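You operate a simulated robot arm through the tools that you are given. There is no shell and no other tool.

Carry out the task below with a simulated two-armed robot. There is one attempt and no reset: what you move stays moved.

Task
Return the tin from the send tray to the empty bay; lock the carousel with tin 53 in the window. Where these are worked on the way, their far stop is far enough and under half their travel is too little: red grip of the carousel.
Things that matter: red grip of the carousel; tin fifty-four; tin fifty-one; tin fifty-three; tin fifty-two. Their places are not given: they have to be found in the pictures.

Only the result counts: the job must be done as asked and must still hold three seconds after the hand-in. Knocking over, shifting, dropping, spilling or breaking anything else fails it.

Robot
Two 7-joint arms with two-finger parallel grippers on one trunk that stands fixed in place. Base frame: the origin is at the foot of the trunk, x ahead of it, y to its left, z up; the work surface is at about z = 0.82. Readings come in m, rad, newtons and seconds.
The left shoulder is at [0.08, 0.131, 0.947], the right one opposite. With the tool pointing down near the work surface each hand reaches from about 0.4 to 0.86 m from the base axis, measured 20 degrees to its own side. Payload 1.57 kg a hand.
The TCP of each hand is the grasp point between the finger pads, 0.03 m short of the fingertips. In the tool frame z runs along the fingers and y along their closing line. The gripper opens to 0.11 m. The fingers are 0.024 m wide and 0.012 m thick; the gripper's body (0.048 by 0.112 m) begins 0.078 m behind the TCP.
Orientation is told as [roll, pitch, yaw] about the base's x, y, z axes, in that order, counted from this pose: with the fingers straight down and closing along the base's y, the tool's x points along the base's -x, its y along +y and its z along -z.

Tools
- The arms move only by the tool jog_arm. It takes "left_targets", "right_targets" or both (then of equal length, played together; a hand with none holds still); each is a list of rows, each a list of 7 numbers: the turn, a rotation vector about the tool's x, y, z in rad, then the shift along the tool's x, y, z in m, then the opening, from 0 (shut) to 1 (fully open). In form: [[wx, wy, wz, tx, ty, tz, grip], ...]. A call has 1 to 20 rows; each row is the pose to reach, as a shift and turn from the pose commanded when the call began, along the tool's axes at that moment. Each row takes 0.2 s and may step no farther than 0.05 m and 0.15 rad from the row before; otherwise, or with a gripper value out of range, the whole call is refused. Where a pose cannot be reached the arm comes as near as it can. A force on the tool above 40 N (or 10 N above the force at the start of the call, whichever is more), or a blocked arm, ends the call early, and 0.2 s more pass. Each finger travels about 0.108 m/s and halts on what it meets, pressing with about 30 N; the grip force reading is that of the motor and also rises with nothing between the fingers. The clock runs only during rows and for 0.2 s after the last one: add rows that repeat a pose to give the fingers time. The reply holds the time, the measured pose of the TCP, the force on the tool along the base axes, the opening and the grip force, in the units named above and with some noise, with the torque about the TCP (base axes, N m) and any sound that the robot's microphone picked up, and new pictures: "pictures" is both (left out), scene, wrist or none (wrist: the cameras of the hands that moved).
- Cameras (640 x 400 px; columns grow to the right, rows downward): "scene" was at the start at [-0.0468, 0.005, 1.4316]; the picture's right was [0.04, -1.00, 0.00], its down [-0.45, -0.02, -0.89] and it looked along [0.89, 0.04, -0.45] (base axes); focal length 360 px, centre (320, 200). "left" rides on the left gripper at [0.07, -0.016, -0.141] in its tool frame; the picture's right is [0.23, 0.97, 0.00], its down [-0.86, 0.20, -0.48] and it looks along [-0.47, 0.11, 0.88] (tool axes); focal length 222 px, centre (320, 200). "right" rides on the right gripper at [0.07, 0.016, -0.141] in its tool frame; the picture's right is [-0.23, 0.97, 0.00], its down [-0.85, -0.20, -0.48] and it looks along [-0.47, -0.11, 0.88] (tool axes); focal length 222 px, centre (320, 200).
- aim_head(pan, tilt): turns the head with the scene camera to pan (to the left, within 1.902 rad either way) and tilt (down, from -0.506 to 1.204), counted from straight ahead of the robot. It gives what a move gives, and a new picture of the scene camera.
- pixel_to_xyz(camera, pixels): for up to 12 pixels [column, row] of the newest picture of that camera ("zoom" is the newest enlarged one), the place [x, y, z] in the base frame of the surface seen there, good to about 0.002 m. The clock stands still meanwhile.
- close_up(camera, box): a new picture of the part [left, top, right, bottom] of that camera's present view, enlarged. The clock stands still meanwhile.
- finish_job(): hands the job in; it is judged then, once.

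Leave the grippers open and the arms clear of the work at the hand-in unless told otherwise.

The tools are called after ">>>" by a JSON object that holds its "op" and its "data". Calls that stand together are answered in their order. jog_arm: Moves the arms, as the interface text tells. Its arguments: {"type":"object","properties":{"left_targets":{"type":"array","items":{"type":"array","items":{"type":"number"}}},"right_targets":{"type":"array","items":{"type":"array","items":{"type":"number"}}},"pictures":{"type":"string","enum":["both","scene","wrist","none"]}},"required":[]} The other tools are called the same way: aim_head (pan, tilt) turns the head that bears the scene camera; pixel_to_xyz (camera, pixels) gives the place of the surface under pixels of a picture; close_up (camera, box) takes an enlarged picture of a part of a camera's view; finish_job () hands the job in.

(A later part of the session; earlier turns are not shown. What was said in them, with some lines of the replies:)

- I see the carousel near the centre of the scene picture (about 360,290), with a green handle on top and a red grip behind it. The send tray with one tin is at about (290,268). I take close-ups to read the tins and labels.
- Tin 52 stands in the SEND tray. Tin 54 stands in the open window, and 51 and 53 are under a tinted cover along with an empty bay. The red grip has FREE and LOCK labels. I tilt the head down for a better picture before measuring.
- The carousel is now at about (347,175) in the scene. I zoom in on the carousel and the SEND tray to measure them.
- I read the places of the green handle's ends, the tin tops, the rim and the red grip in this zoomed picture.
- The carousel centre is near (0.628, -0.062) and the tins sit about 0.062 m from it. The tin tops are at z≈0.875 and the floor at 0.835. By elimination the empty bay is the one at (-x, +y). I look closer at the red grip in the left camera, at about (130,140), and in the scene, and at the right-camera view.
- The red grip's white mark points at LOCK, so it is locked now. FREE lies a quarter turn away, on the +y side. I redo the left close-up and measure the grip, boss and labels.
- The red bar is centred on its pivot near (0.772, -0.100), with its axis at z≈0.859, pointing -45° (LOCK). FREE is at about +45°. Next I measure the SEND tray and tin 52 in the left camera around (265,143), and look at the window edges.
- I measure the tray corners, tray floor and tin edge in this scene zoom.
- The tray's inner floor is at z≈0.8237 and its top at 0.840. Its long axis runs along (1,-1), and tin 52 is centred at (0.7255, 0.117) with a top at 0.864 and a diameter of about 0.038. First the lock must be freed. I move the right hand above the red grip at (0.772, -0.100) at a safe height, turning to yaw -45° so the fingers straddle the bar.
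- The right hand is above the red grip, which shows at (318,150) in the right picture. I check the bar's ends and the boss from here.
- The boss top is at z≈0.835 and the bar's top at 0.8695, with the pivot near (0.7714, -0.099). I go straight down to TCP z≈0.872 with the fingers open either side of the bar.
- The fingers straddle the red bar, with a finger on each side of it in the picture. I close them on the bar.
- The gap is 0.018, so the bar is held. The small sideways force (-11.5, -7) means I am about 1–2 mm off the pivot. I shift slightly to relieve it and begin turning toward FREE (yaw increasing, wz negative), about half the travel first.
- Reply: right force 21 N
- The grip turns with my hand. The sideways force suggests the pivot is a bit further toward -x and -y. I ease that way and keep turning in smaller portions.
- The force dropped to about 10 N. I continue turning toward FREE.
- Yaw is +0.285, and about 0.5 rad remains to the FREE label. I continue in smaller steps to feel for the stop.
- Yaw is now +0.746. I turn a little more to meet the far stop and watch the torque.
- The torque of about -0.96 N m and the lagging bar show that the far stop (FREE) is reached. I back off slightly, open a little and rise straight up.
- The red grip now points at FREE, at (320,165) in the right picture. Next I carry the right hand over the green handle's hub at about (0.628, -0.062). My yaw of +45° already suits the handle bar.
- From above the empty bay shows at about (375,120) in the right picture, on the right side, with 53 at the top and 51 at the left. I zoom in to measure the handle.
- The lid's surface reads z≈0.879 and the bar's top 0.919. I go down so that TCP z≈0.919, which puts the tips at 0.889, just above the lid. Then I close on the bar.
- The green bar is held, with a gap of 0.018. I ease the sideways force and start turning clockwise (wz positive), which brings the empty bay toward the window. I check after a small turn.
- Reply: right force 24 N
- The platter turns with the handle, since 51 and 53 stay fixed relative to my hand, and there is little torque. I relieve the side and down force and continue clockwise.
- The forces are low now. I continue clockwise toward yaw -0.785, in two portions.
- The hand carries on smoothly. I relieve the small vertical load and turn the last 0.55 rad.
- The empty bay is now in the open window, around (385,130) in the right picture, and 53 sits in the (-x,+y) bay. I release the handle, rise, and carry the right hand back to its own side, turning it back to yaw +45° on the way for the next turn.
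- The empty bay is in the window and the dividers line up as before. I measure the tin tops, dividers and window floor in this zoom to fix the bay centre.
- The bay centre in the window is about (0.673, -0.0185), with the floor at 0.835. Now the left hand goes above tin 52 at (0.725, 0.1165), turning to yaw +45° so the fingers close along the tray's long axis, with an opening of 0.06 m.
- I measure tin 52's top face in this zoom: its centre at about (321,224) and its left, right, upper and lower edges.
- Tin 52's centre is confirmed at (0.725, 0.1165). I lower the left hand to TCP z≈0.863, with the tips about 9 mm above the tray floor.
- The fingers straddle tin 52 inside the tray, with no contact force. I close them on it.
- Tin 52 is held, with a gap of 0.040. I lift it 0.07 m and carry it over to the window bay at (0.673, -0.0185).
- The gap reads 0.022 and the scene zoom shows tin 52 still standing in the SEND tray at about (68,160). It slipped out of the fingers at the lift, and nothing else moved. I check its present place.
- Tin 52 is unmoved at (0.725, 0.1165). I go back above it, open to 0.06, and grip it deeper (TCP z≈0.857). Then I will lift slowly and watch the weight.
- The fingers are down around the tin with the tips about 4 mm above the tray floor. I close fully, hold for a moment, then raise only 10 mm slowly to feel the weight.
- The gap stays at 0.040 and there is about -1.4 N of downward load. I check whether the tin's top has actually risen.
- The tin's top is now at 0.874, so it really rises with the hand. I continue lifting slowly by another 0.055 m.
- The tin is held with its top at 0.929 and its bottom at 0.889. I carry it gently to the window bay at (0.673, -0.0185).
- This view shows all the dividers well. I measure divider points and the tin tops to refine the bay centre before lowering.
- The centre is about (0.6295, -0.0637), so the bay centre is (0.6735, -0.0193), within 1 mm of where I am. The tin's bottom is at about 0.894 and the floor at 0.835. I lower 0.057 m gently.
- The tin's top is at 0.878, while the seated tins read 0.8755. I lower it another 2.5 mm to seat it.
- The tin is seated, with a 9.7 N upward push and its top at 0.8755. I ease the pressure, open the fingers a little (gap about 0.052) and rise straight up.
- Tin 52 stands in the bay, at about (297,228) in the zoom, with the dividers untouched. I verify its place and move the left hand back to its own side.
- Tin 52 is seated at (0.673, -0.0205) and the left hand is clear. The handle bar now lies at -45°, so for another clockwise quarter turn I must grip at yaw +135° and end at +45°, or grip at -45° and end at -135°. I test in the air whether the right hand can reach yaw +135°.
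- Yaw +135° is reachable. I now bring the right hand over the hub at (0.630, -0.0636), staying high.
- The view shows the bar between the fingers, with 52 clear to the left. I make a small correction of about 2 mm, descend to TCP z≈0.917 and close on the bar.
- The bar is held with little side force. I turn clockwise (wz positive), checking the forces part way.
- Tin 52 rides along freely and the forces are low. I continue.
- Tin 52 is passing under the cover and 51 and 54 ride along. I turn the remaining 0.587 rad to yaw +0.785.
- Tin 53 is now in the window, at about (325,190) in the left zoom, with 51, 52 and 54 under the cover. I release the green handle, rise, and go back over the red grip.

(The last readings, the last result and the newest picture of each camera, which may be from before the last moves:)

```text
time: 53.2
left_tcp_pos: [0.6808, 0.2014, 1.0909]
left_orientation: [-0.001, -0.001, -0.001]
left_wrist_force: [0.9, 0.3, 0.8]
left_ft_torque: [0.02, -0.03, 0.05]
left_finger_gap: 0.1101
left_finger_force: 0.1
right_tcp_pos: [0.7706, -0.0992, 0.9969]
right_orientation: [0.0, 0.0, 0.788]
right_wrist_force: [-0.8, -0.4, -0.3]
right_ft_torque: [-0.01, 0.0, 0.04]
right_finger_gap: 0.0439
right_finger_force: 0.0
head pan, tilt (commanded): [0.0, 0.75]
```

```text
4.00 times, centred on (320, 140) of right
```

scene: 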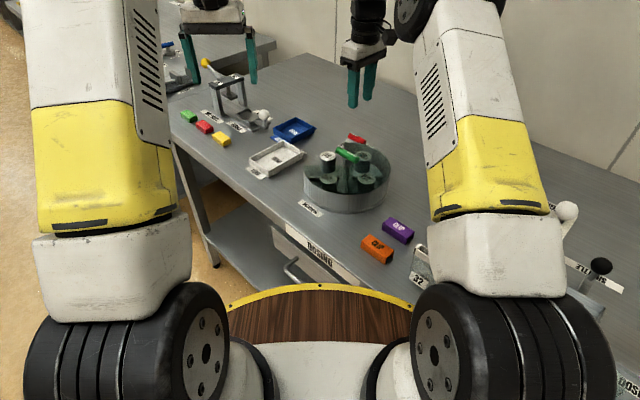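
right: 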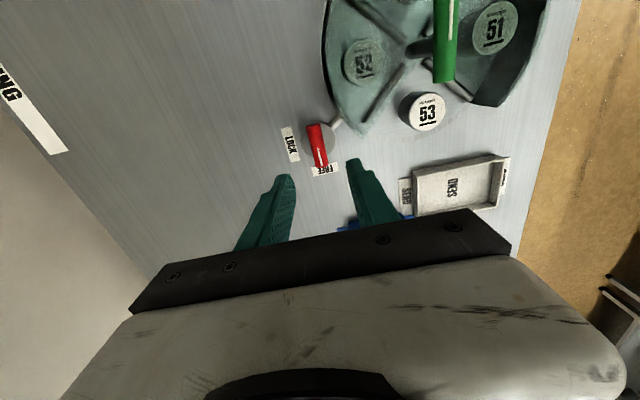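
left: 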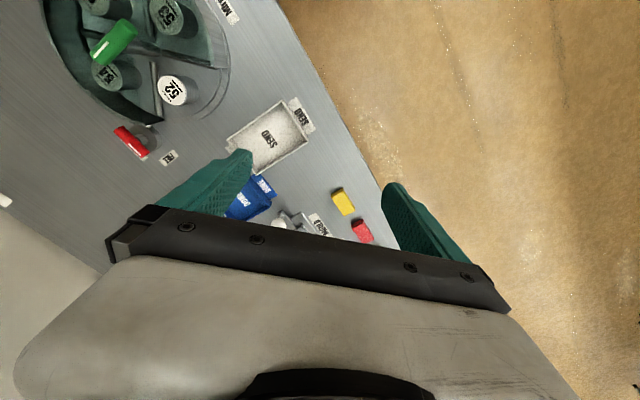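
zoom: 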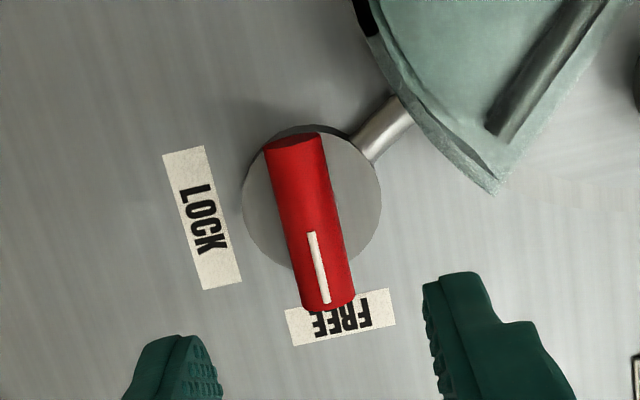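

The handle's marked end points at FREE. I measure the boss rim and the bar in this zoom to place the grasp exactly.

>>> {"op": "pixel_to_xyz", "data": {"camera": "zoom", "pixels": [[246, 198], [378, 200], [330, 128], [283, 262], [372, 160], [252, 160], [292, 150], [310, 215], [330, 290], [360, 240]]}}

>>> {"op": "pixel_to_xyz", "data": {"camera": "left", "pixels": [[172, 91], [106, 75], [165, 18], [154, 85], [156, 100], [159, 112], [170, 50], [190, 57], [210, 64]]}}

```text
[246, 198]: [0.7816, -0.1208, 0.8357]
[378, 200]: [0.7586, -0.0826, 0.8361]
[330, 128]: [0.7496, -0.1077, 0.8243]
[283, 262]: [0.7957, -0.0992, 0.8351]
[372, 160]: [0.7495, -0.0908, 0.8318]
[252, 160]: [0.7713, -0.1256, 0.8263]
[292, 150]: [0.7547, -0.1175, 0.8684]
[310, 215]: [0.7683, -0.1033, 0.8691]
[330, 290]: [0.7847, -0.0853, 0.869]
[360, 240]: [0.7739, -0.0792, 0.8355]
```

```text
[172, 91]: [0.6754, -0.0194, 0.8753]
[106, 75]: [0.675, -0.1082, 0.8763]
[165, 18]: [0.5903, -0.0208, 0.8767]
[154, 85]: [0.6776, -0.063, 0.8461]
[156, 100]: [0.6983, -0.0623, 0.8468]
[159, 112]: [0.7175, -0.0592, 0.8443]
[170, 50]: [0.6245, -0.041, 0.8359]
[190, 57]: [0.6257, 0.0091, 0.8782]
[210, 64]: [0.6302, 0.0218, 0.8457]
```

The pivot is about (0.771, -0.101). I shift by about 1.5 mm, narrow the fingers a little to stay clear of the carousel wall, and descend to TCP z≈0.872. Then I close on the red bar.

>>> {"op": "jog_arm", "data": {"right_targets": [[0, 0, 0, 0.001, -0.001, 0.035, 0.36], [0, 0, 0, 0.001, -0.001, 0.07, 0.36], [0, 0, 0, 0.001, -0.001, 0.1, 0.36], [0, 0, 0, 0.001, -0.001, 0.118, 0.36], [0, 0, 0, 0.001, -0.001, 0.125, 0.36], [0, 0, 0, 0.001, -0.001, 0.125, 0.36], [0, 0, 0, 0.001, -0.001, 0.125, 0.1], [0, 0, 0, 0.001, -0.001, 0.125, 0.0], [0, 0, 0, 0.001, -0.001, 0.125, 0.0]], "pictures": "wrist"}}

```text
time: 55.2
left_tcp_pos: [0.6807, 0.1995, 1.0916]
left_orientation: [0.0, 0.0, 0.002]
left_wrist_force: [0.5, -0.3, 0.3]
left_ft_torque: [0.0, 0.02, 0.0]
left_finger_gap: 0.11
left_finger_force: 0.0
right_tcp_pos: [0.7711, -0.1034, 0.87]
right_orientation: [-0.001, 0.0, 0.786]
right_wrist_force: [6.6, -3.6, -4.2]
right_ft_torque: [0.36, -0.59, -0.11]
right_finger_gap: 0.0178
right_finger_force: 32.6
head pan, tilt (commanded): [0.0, 0.75]
```

right: 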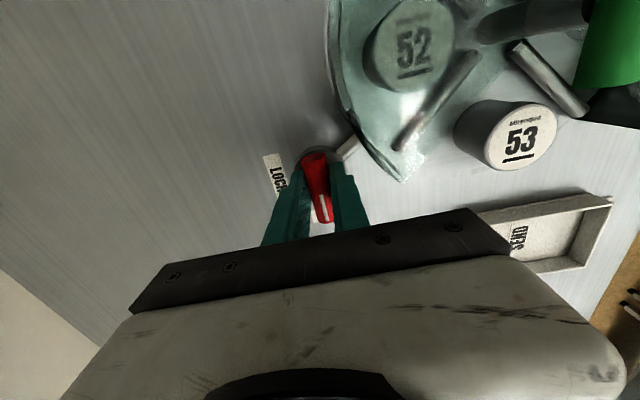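

The red bar is held with small forces. I turn it clockwise toward LOCK and check part way.

>>> {"op": "jog_arm", "data": {"right_targets": [[0, 0, 0.08, 0, -0.0005, 0, 0.0], [0, 0, 0.18, 0, -0.0005, 0, 0.0], [0, 0, 0.3, 0, -0.0005, 0, 0.0], [0, 0, 0.42, 0, -0.0005, 0, 0.0]], "pictures": "wrist"}}

```text
time: 56.2
left_tcp_pos: [0.6805, 0.2014, 1.0923]
left_orientation: [0.0, 0.0, 0.001]
left_wrist_force: [1.0, -0.1, 0.9]
left_ft_torque: [0.01, 0.0, -0.02]
left_finger_gap: 0.1101
left_finger_force: 0.0
right_tcp_pos: [0.7705, -0.1022, 0.8716]
right_orientation: [0.0, 0.001, 0.368]
right_wrist_force: [0.2, -3.2, -2.7]
right_ft_torque: [-0.11, -0.1, 0.0]
right_finger_gap: 0.0178
right_finger_force: 32.6
head pan, tilt (commanded): [0.0, 0.75]
```

right: 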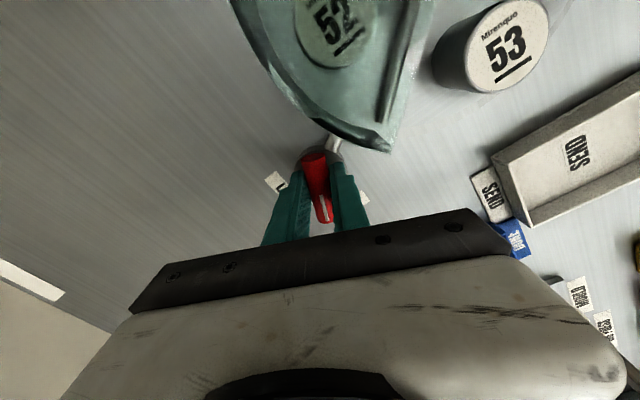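

The forces are very low and the bar turns with the hand. I continue.

>>> {"op": "jog_arm", "data": {"right_targets": [[0, 0, 0.12, 0, 0, 0, 0.0], [0, 0, 0.24, 0, 0, 0, 0.0], [0, 0, 0.36, 0, 0, 0, 0.0], [0, 0, 0.48, 0, 0, 0, 0.0], [0, 0, 0.6, 0, 0, 0, 0.0]], "pictures": "wrist"}}

```text
time: 57.4
left_tcp_pos: [0.6803, 0.2018, 1.0912]
left_orientation: [0.0, 0.0, 0.0]
left_wrist_force: [0.2, 1.7, 0.5]
left_ft_torque: [0.01, 0.02, -0.03]
left_finger_gap: 0.1099
left_finger_force: 0.1
right_tcp_pos: [0.7703, -0.1001, 0.8709]
right_orientation: [0.004, 0.002, -0.234]
right_wrist_force: [-8.4, 8.9, -3.3]
right_ft_torque: [0.0, -0.27, 0.05]
right_finger_gap: 0.0183
right_finger_force: 32.6
head pan, tilt (commanded): [0.0, 0.75]
```

right: 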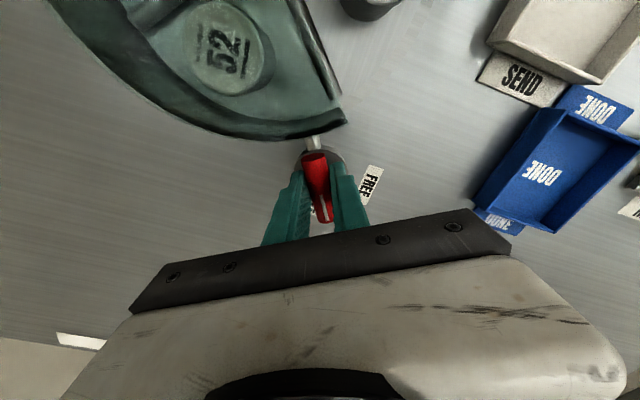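

Yaw is -0.234. I ease the side force and turn the remaining 0.55 rad to LOCK.

>>> {"op": "jog_arm", "data": {"right_targets": [[0, 0, 0.1, 0.001, 0.0006, 0, 0.0], [0, 0, 0.22, 0.001, 0.0006, 0, 0.0], [0, 0, 0.34, 0.001, 0.0006, 0, 0.0], [0, 0, 0.45, 0.001, 0.0006, 0, 0.0], [0, 0, 0.53, 0.001, 0.0006, 0, 0.0]], "pictures": "wrist"}}

```text
time: 58.6
left_tcp_pos: [0.6802, 0.2014, 1.0929]
left_orientation: [-0.001, 0.0, 0.0]
left_wrist_force: [0.3, -0.3, 0.0]
left_ft_torque: [-0.01, 0.01, 0.05]
left_finger_gap: 0.1102
left_finger_force: 0.0
right_tcp_pos: [0.7719, -0.0996, 0.8716]
right_orientation: [0.001, -0.001, -0.762]
right_wrist_force: [3.7, 21.2, -8.9]
right_ft_torque: [0.21, 0.06, 0.07]
right_finger_gap: 0.0176
right_finger_force: 32.5
head pan, tilt (commanded): [0.0, 0.75]
```

right: 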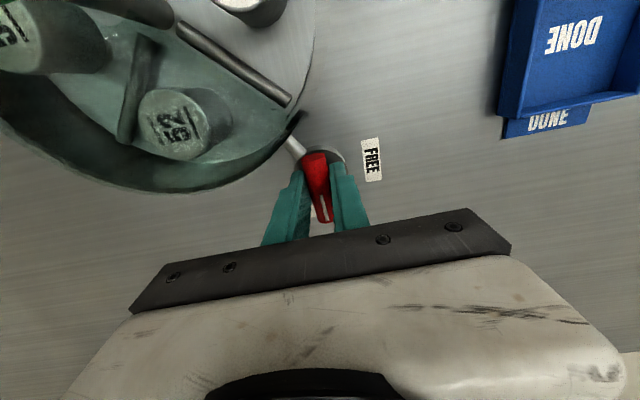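

Yaw is -0.762 with almost no torque. I relieve the +y force and push on a little to feel the LOCK stop.

>>> {"op": "jog_arm", "data": {"right_targets": [[0, 0, 0, 0.0009, 0.0013, 0, 0.0], [0, 0, 0.04, 0.0009, 0.0013, 0, 0.0], [0, 0, 0.08, 0.0009, 0.0013, 0, 0.0], [0, 0, 0.11, 0.0009, 0.0013, 0, 0.0], [0, 0, 0.11, 0.0009, 0.0013, 0, 0.0]], "pictures": "wrist"}}

```text
time: 59.8
left_tcp_pos: [0.6809, 0.2018, 1.0921]
left_orientation: [0.0, 0.001, 0.0]
left_wrist_force: [-0.3, 0.2, -0.4]
left_ft_torque: [-0.05, 0.01, 0.02]
left_finger_gap: 0.1099
left_finger_force: 0.0
right_tcp_pos: [0.7713, -0.1011, 0.8708]
right_orientation: [0.001, -0.003, -0.872]
right_wrist_force: [9.2, 16.3, -3.7]
right_ft_torque: [-0.1, -0.4, 0.98]
right_finger_gap: 0.0197
right_finger_force: 34.0
head pan, tilt (commanded): [0.0, 0.75]
```

right: 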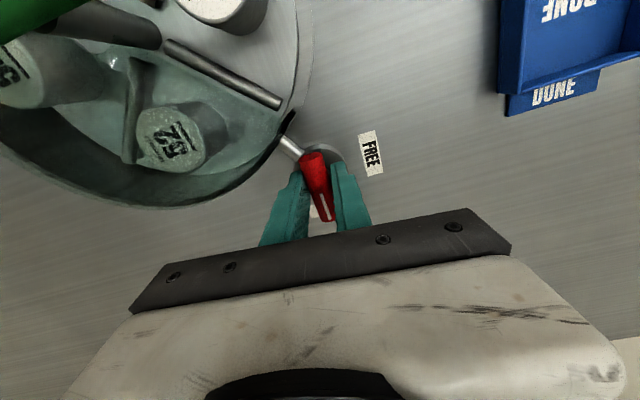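

The torque of 0.98 N m and the lagging bar show the LOCK stop is reached. I back off to parallel, open a little, and rise.

>>> {"op": "jog_arm", "data": {"right_targets": [[0, 0, -0.07, 0, 0.0005, 0, 0.0], [0, 0, -0.07, 0, 0.0005, 0, 0.4], [0, 0, -0.07, 0, 0.0005, 0, 0.45], [0, 0, -0.07, 0, 0.0005, -0.03, 0.45], [0, 0, -0.07, 0, 0.0005, -0.07, 0.45], [0, 0, -0.07, 0, 0.0005, -0.12, 0.45], [0, 0, -0.07, 0, 0.0005, -0.12, 0.45]], "pictures": "both"}}

>>> {"op": "close_up", "data": {"camera": "right", "box": [240, 70, 400, 190]}}

>>> {"op": "close_up", "data": {"camera": "left", "box": [20, 0, 320, 188]}}

```text
time: 61.4
left_tcp_pos: [0.6813, 0.2016, 1.0922]
left_orientation: [0.0, -0.001, 0.0]
left_wrist_force: [0.1, 0.0, -0.4]
left_ft_torque: [-0.04, -0.01, 0.03]
left_finger_gap: 0.1101
left_finger_force: 0.1
right_tcp_pos: [0.7701, -0.099, 0.9914]
right_orientation: [-0.001, 0.001, -0.805]
right_wrist_force: [-0.8, 0.0, -0.4]
right_ft_torque: [-0.01, -0.01, -0.01]
right_finger_gap: 0.0495
right_finger_force: 0.2
head pan, tilt (commanded): [0.0, 0.75]
```

scene: 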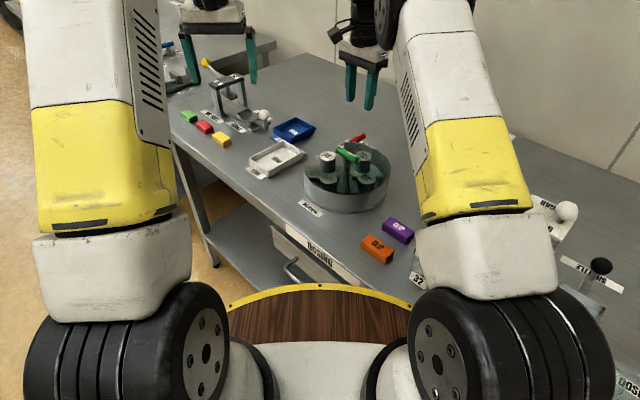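
right: 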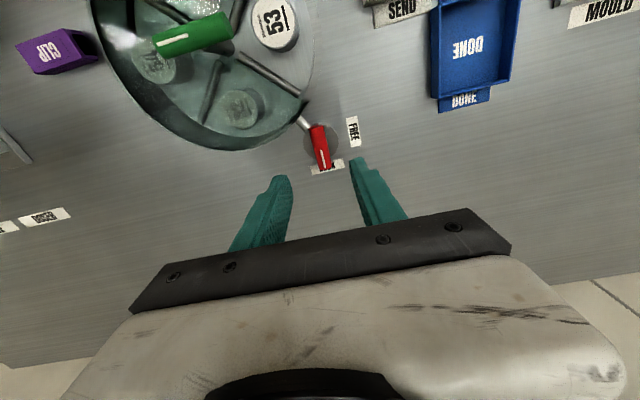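

```text
3.33 times, centred on (320, 130) of right
```

zoom: 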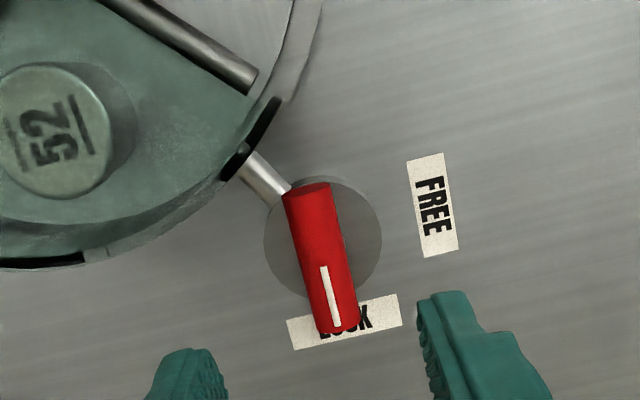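

```text
2.13 times, centred on (170, 94) of left
```

zoom: 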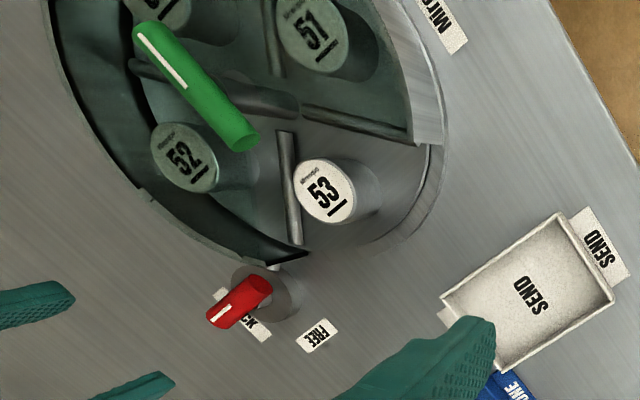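

The red grip points at LOCK again and tin 53 is in the window. I compare the bolt and grip with the initial close-up from the left camera, which has the same pose.

>>> {"op": "close_up", "data": {"camera": "left", "box": [95, 105, 195, 175]}}

>>> {"op": "close_up", "data": {"camera": "left", "box": [30, 0, 330, 188]}}

>>> {"op": "close_up", "data": {"camera": "scene", "box": [285, 120, 405, 220]}}

```text
5.71 times, centred on (145, 140) of left
```

zoom: 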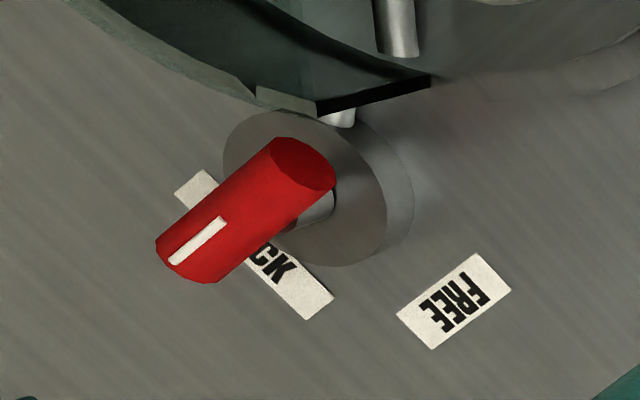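

```text
2.13 times, centred on (180, 94) of left
```

zoom: 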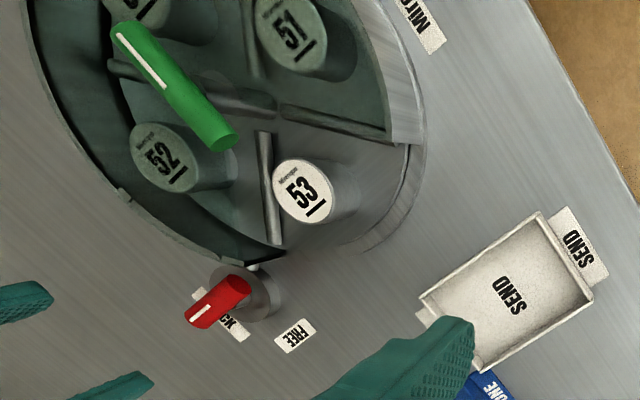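

```text
4.00 times, centred on (345, 170) of scene
```

zoom: 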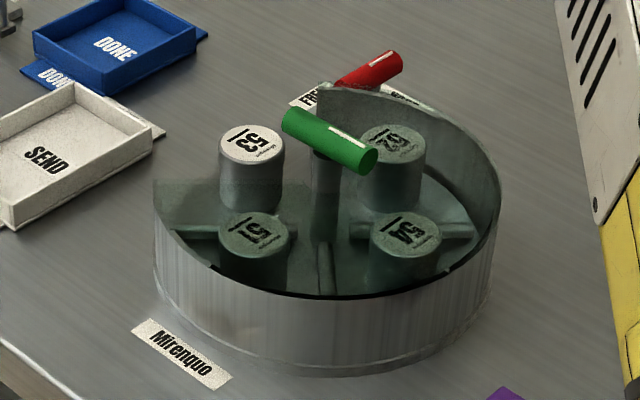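

Everything matches the starting lock state: the grip is at LOCK, 53 is in the window, and 51, 52 and 54 sit upright in their bays. I bring the right hand back to its starting pose with the gripper open.

>>> {"op": "jog_arm", "data": {"right_targets": [[0, 0, 0, 0, 0, -0.03, 0.5], [0, 0, -0.115, -0.0076, -0.0331, -0.0457, 0.6], [0, 0, -0.23, -0.0153, -0.0662, -0.0614, 0.7], [0, 0, -0.345, -0.0229, -0.0993, -0.0771, 0.8], [0, 0, -0.46, -0.0305, -0.1323, -0.0929, 0.9], [0, 0, -0.575, -0.0381, -0.1654, -0.1086, 1.0], [0, 0, -0.69, -0.0458, -0.1985, -0.1243, 1.0], [0, 0, -0.805, -0.0534, -0.2316, -0.14, 1.0], [0, 0, -0.805, -0.0534, -0.2316, -0.14, 1.0]], "pictures": "both"}}

>>> {"op": "close_up", "data": {"camera": "scene", "box": [240, 100, 440, 225]}}

```text
time: 63.4
left_tcp_pos: [0.6809, 0.2008, 1.0914]
left_orientation: [0.0, -0.001, 0.0]
left_wrist_force: [0.9, -1.0, 0.4]
left_ft_torque: [0.0, 0.0, 0.06]
left_finger_gap: 0.1099
left_finger_force: 0.1
right_tcp_pos: [0.6388, -0.3017, 1.1318]
right_orientation: [0.0, -0.002, 0.002]
right_wrist_force: [0.2, 0.0, -0.2]
right_ft_torque: [0.0, -0.02, 0.03]
right_finger_gap: 0.1101
right_finger_force: 0.2
head pan, tilt (commanded): [0.0, 0.75]
```

scene: 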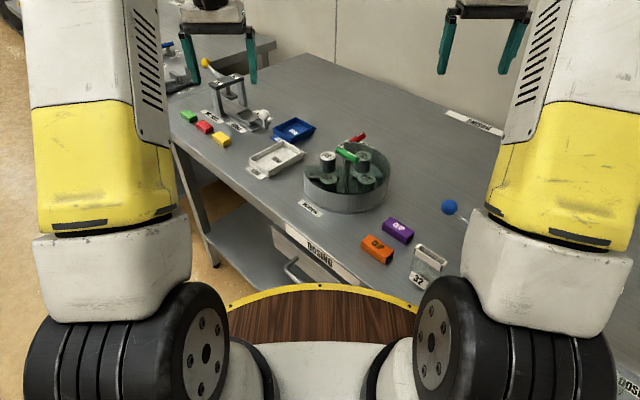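
right: 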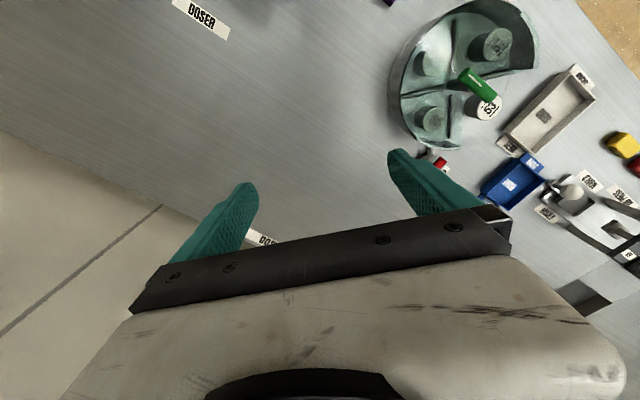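

```text
3.20 times, centred on (340, 162) of scene
```

zoom: 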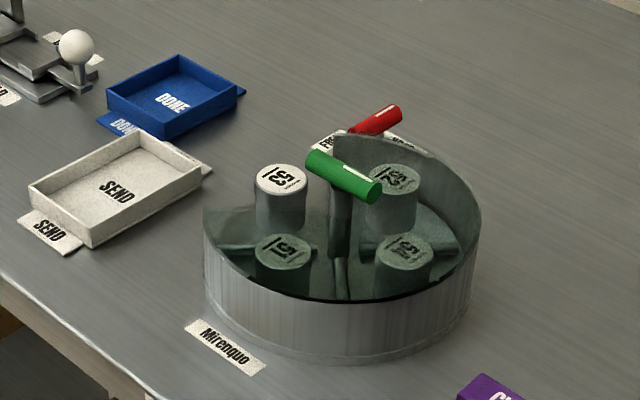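

The SEND tray is empty. Tin 52 is in the formerly empty bay, 53 stands in the window, and the red grip is at LOCK. Both arms are clear with their grippers open, so I hand the job in.

>>> {"op": "finish_job", "data": {}}

```text
The job is handed in.
```

The job is done and handed in. Tin 52 from the send tray is in the bay that was empty. The carousel is locked with tin 53 in the window.

- **Lock:** I turned the red grip to its FREE stop before moving the carousel, and back to its LOCK stop at the end. I felt the stop both times. I did not test the lock by pulling on the green handle, but the grip and bolt looked the same as at the start.
- **Tin 52:** The first grip slipped when I lifted, so the tin stayed standing in the tray, unmoved. The second, deeper grip held, and I set the tin into the bay.
- **Other tins:** 51, 52 and 54 are upright under the cover.
- **End state:** Nothing else was touched or shifted that I could see. Both arms are back near their starting places, with the grippers open.
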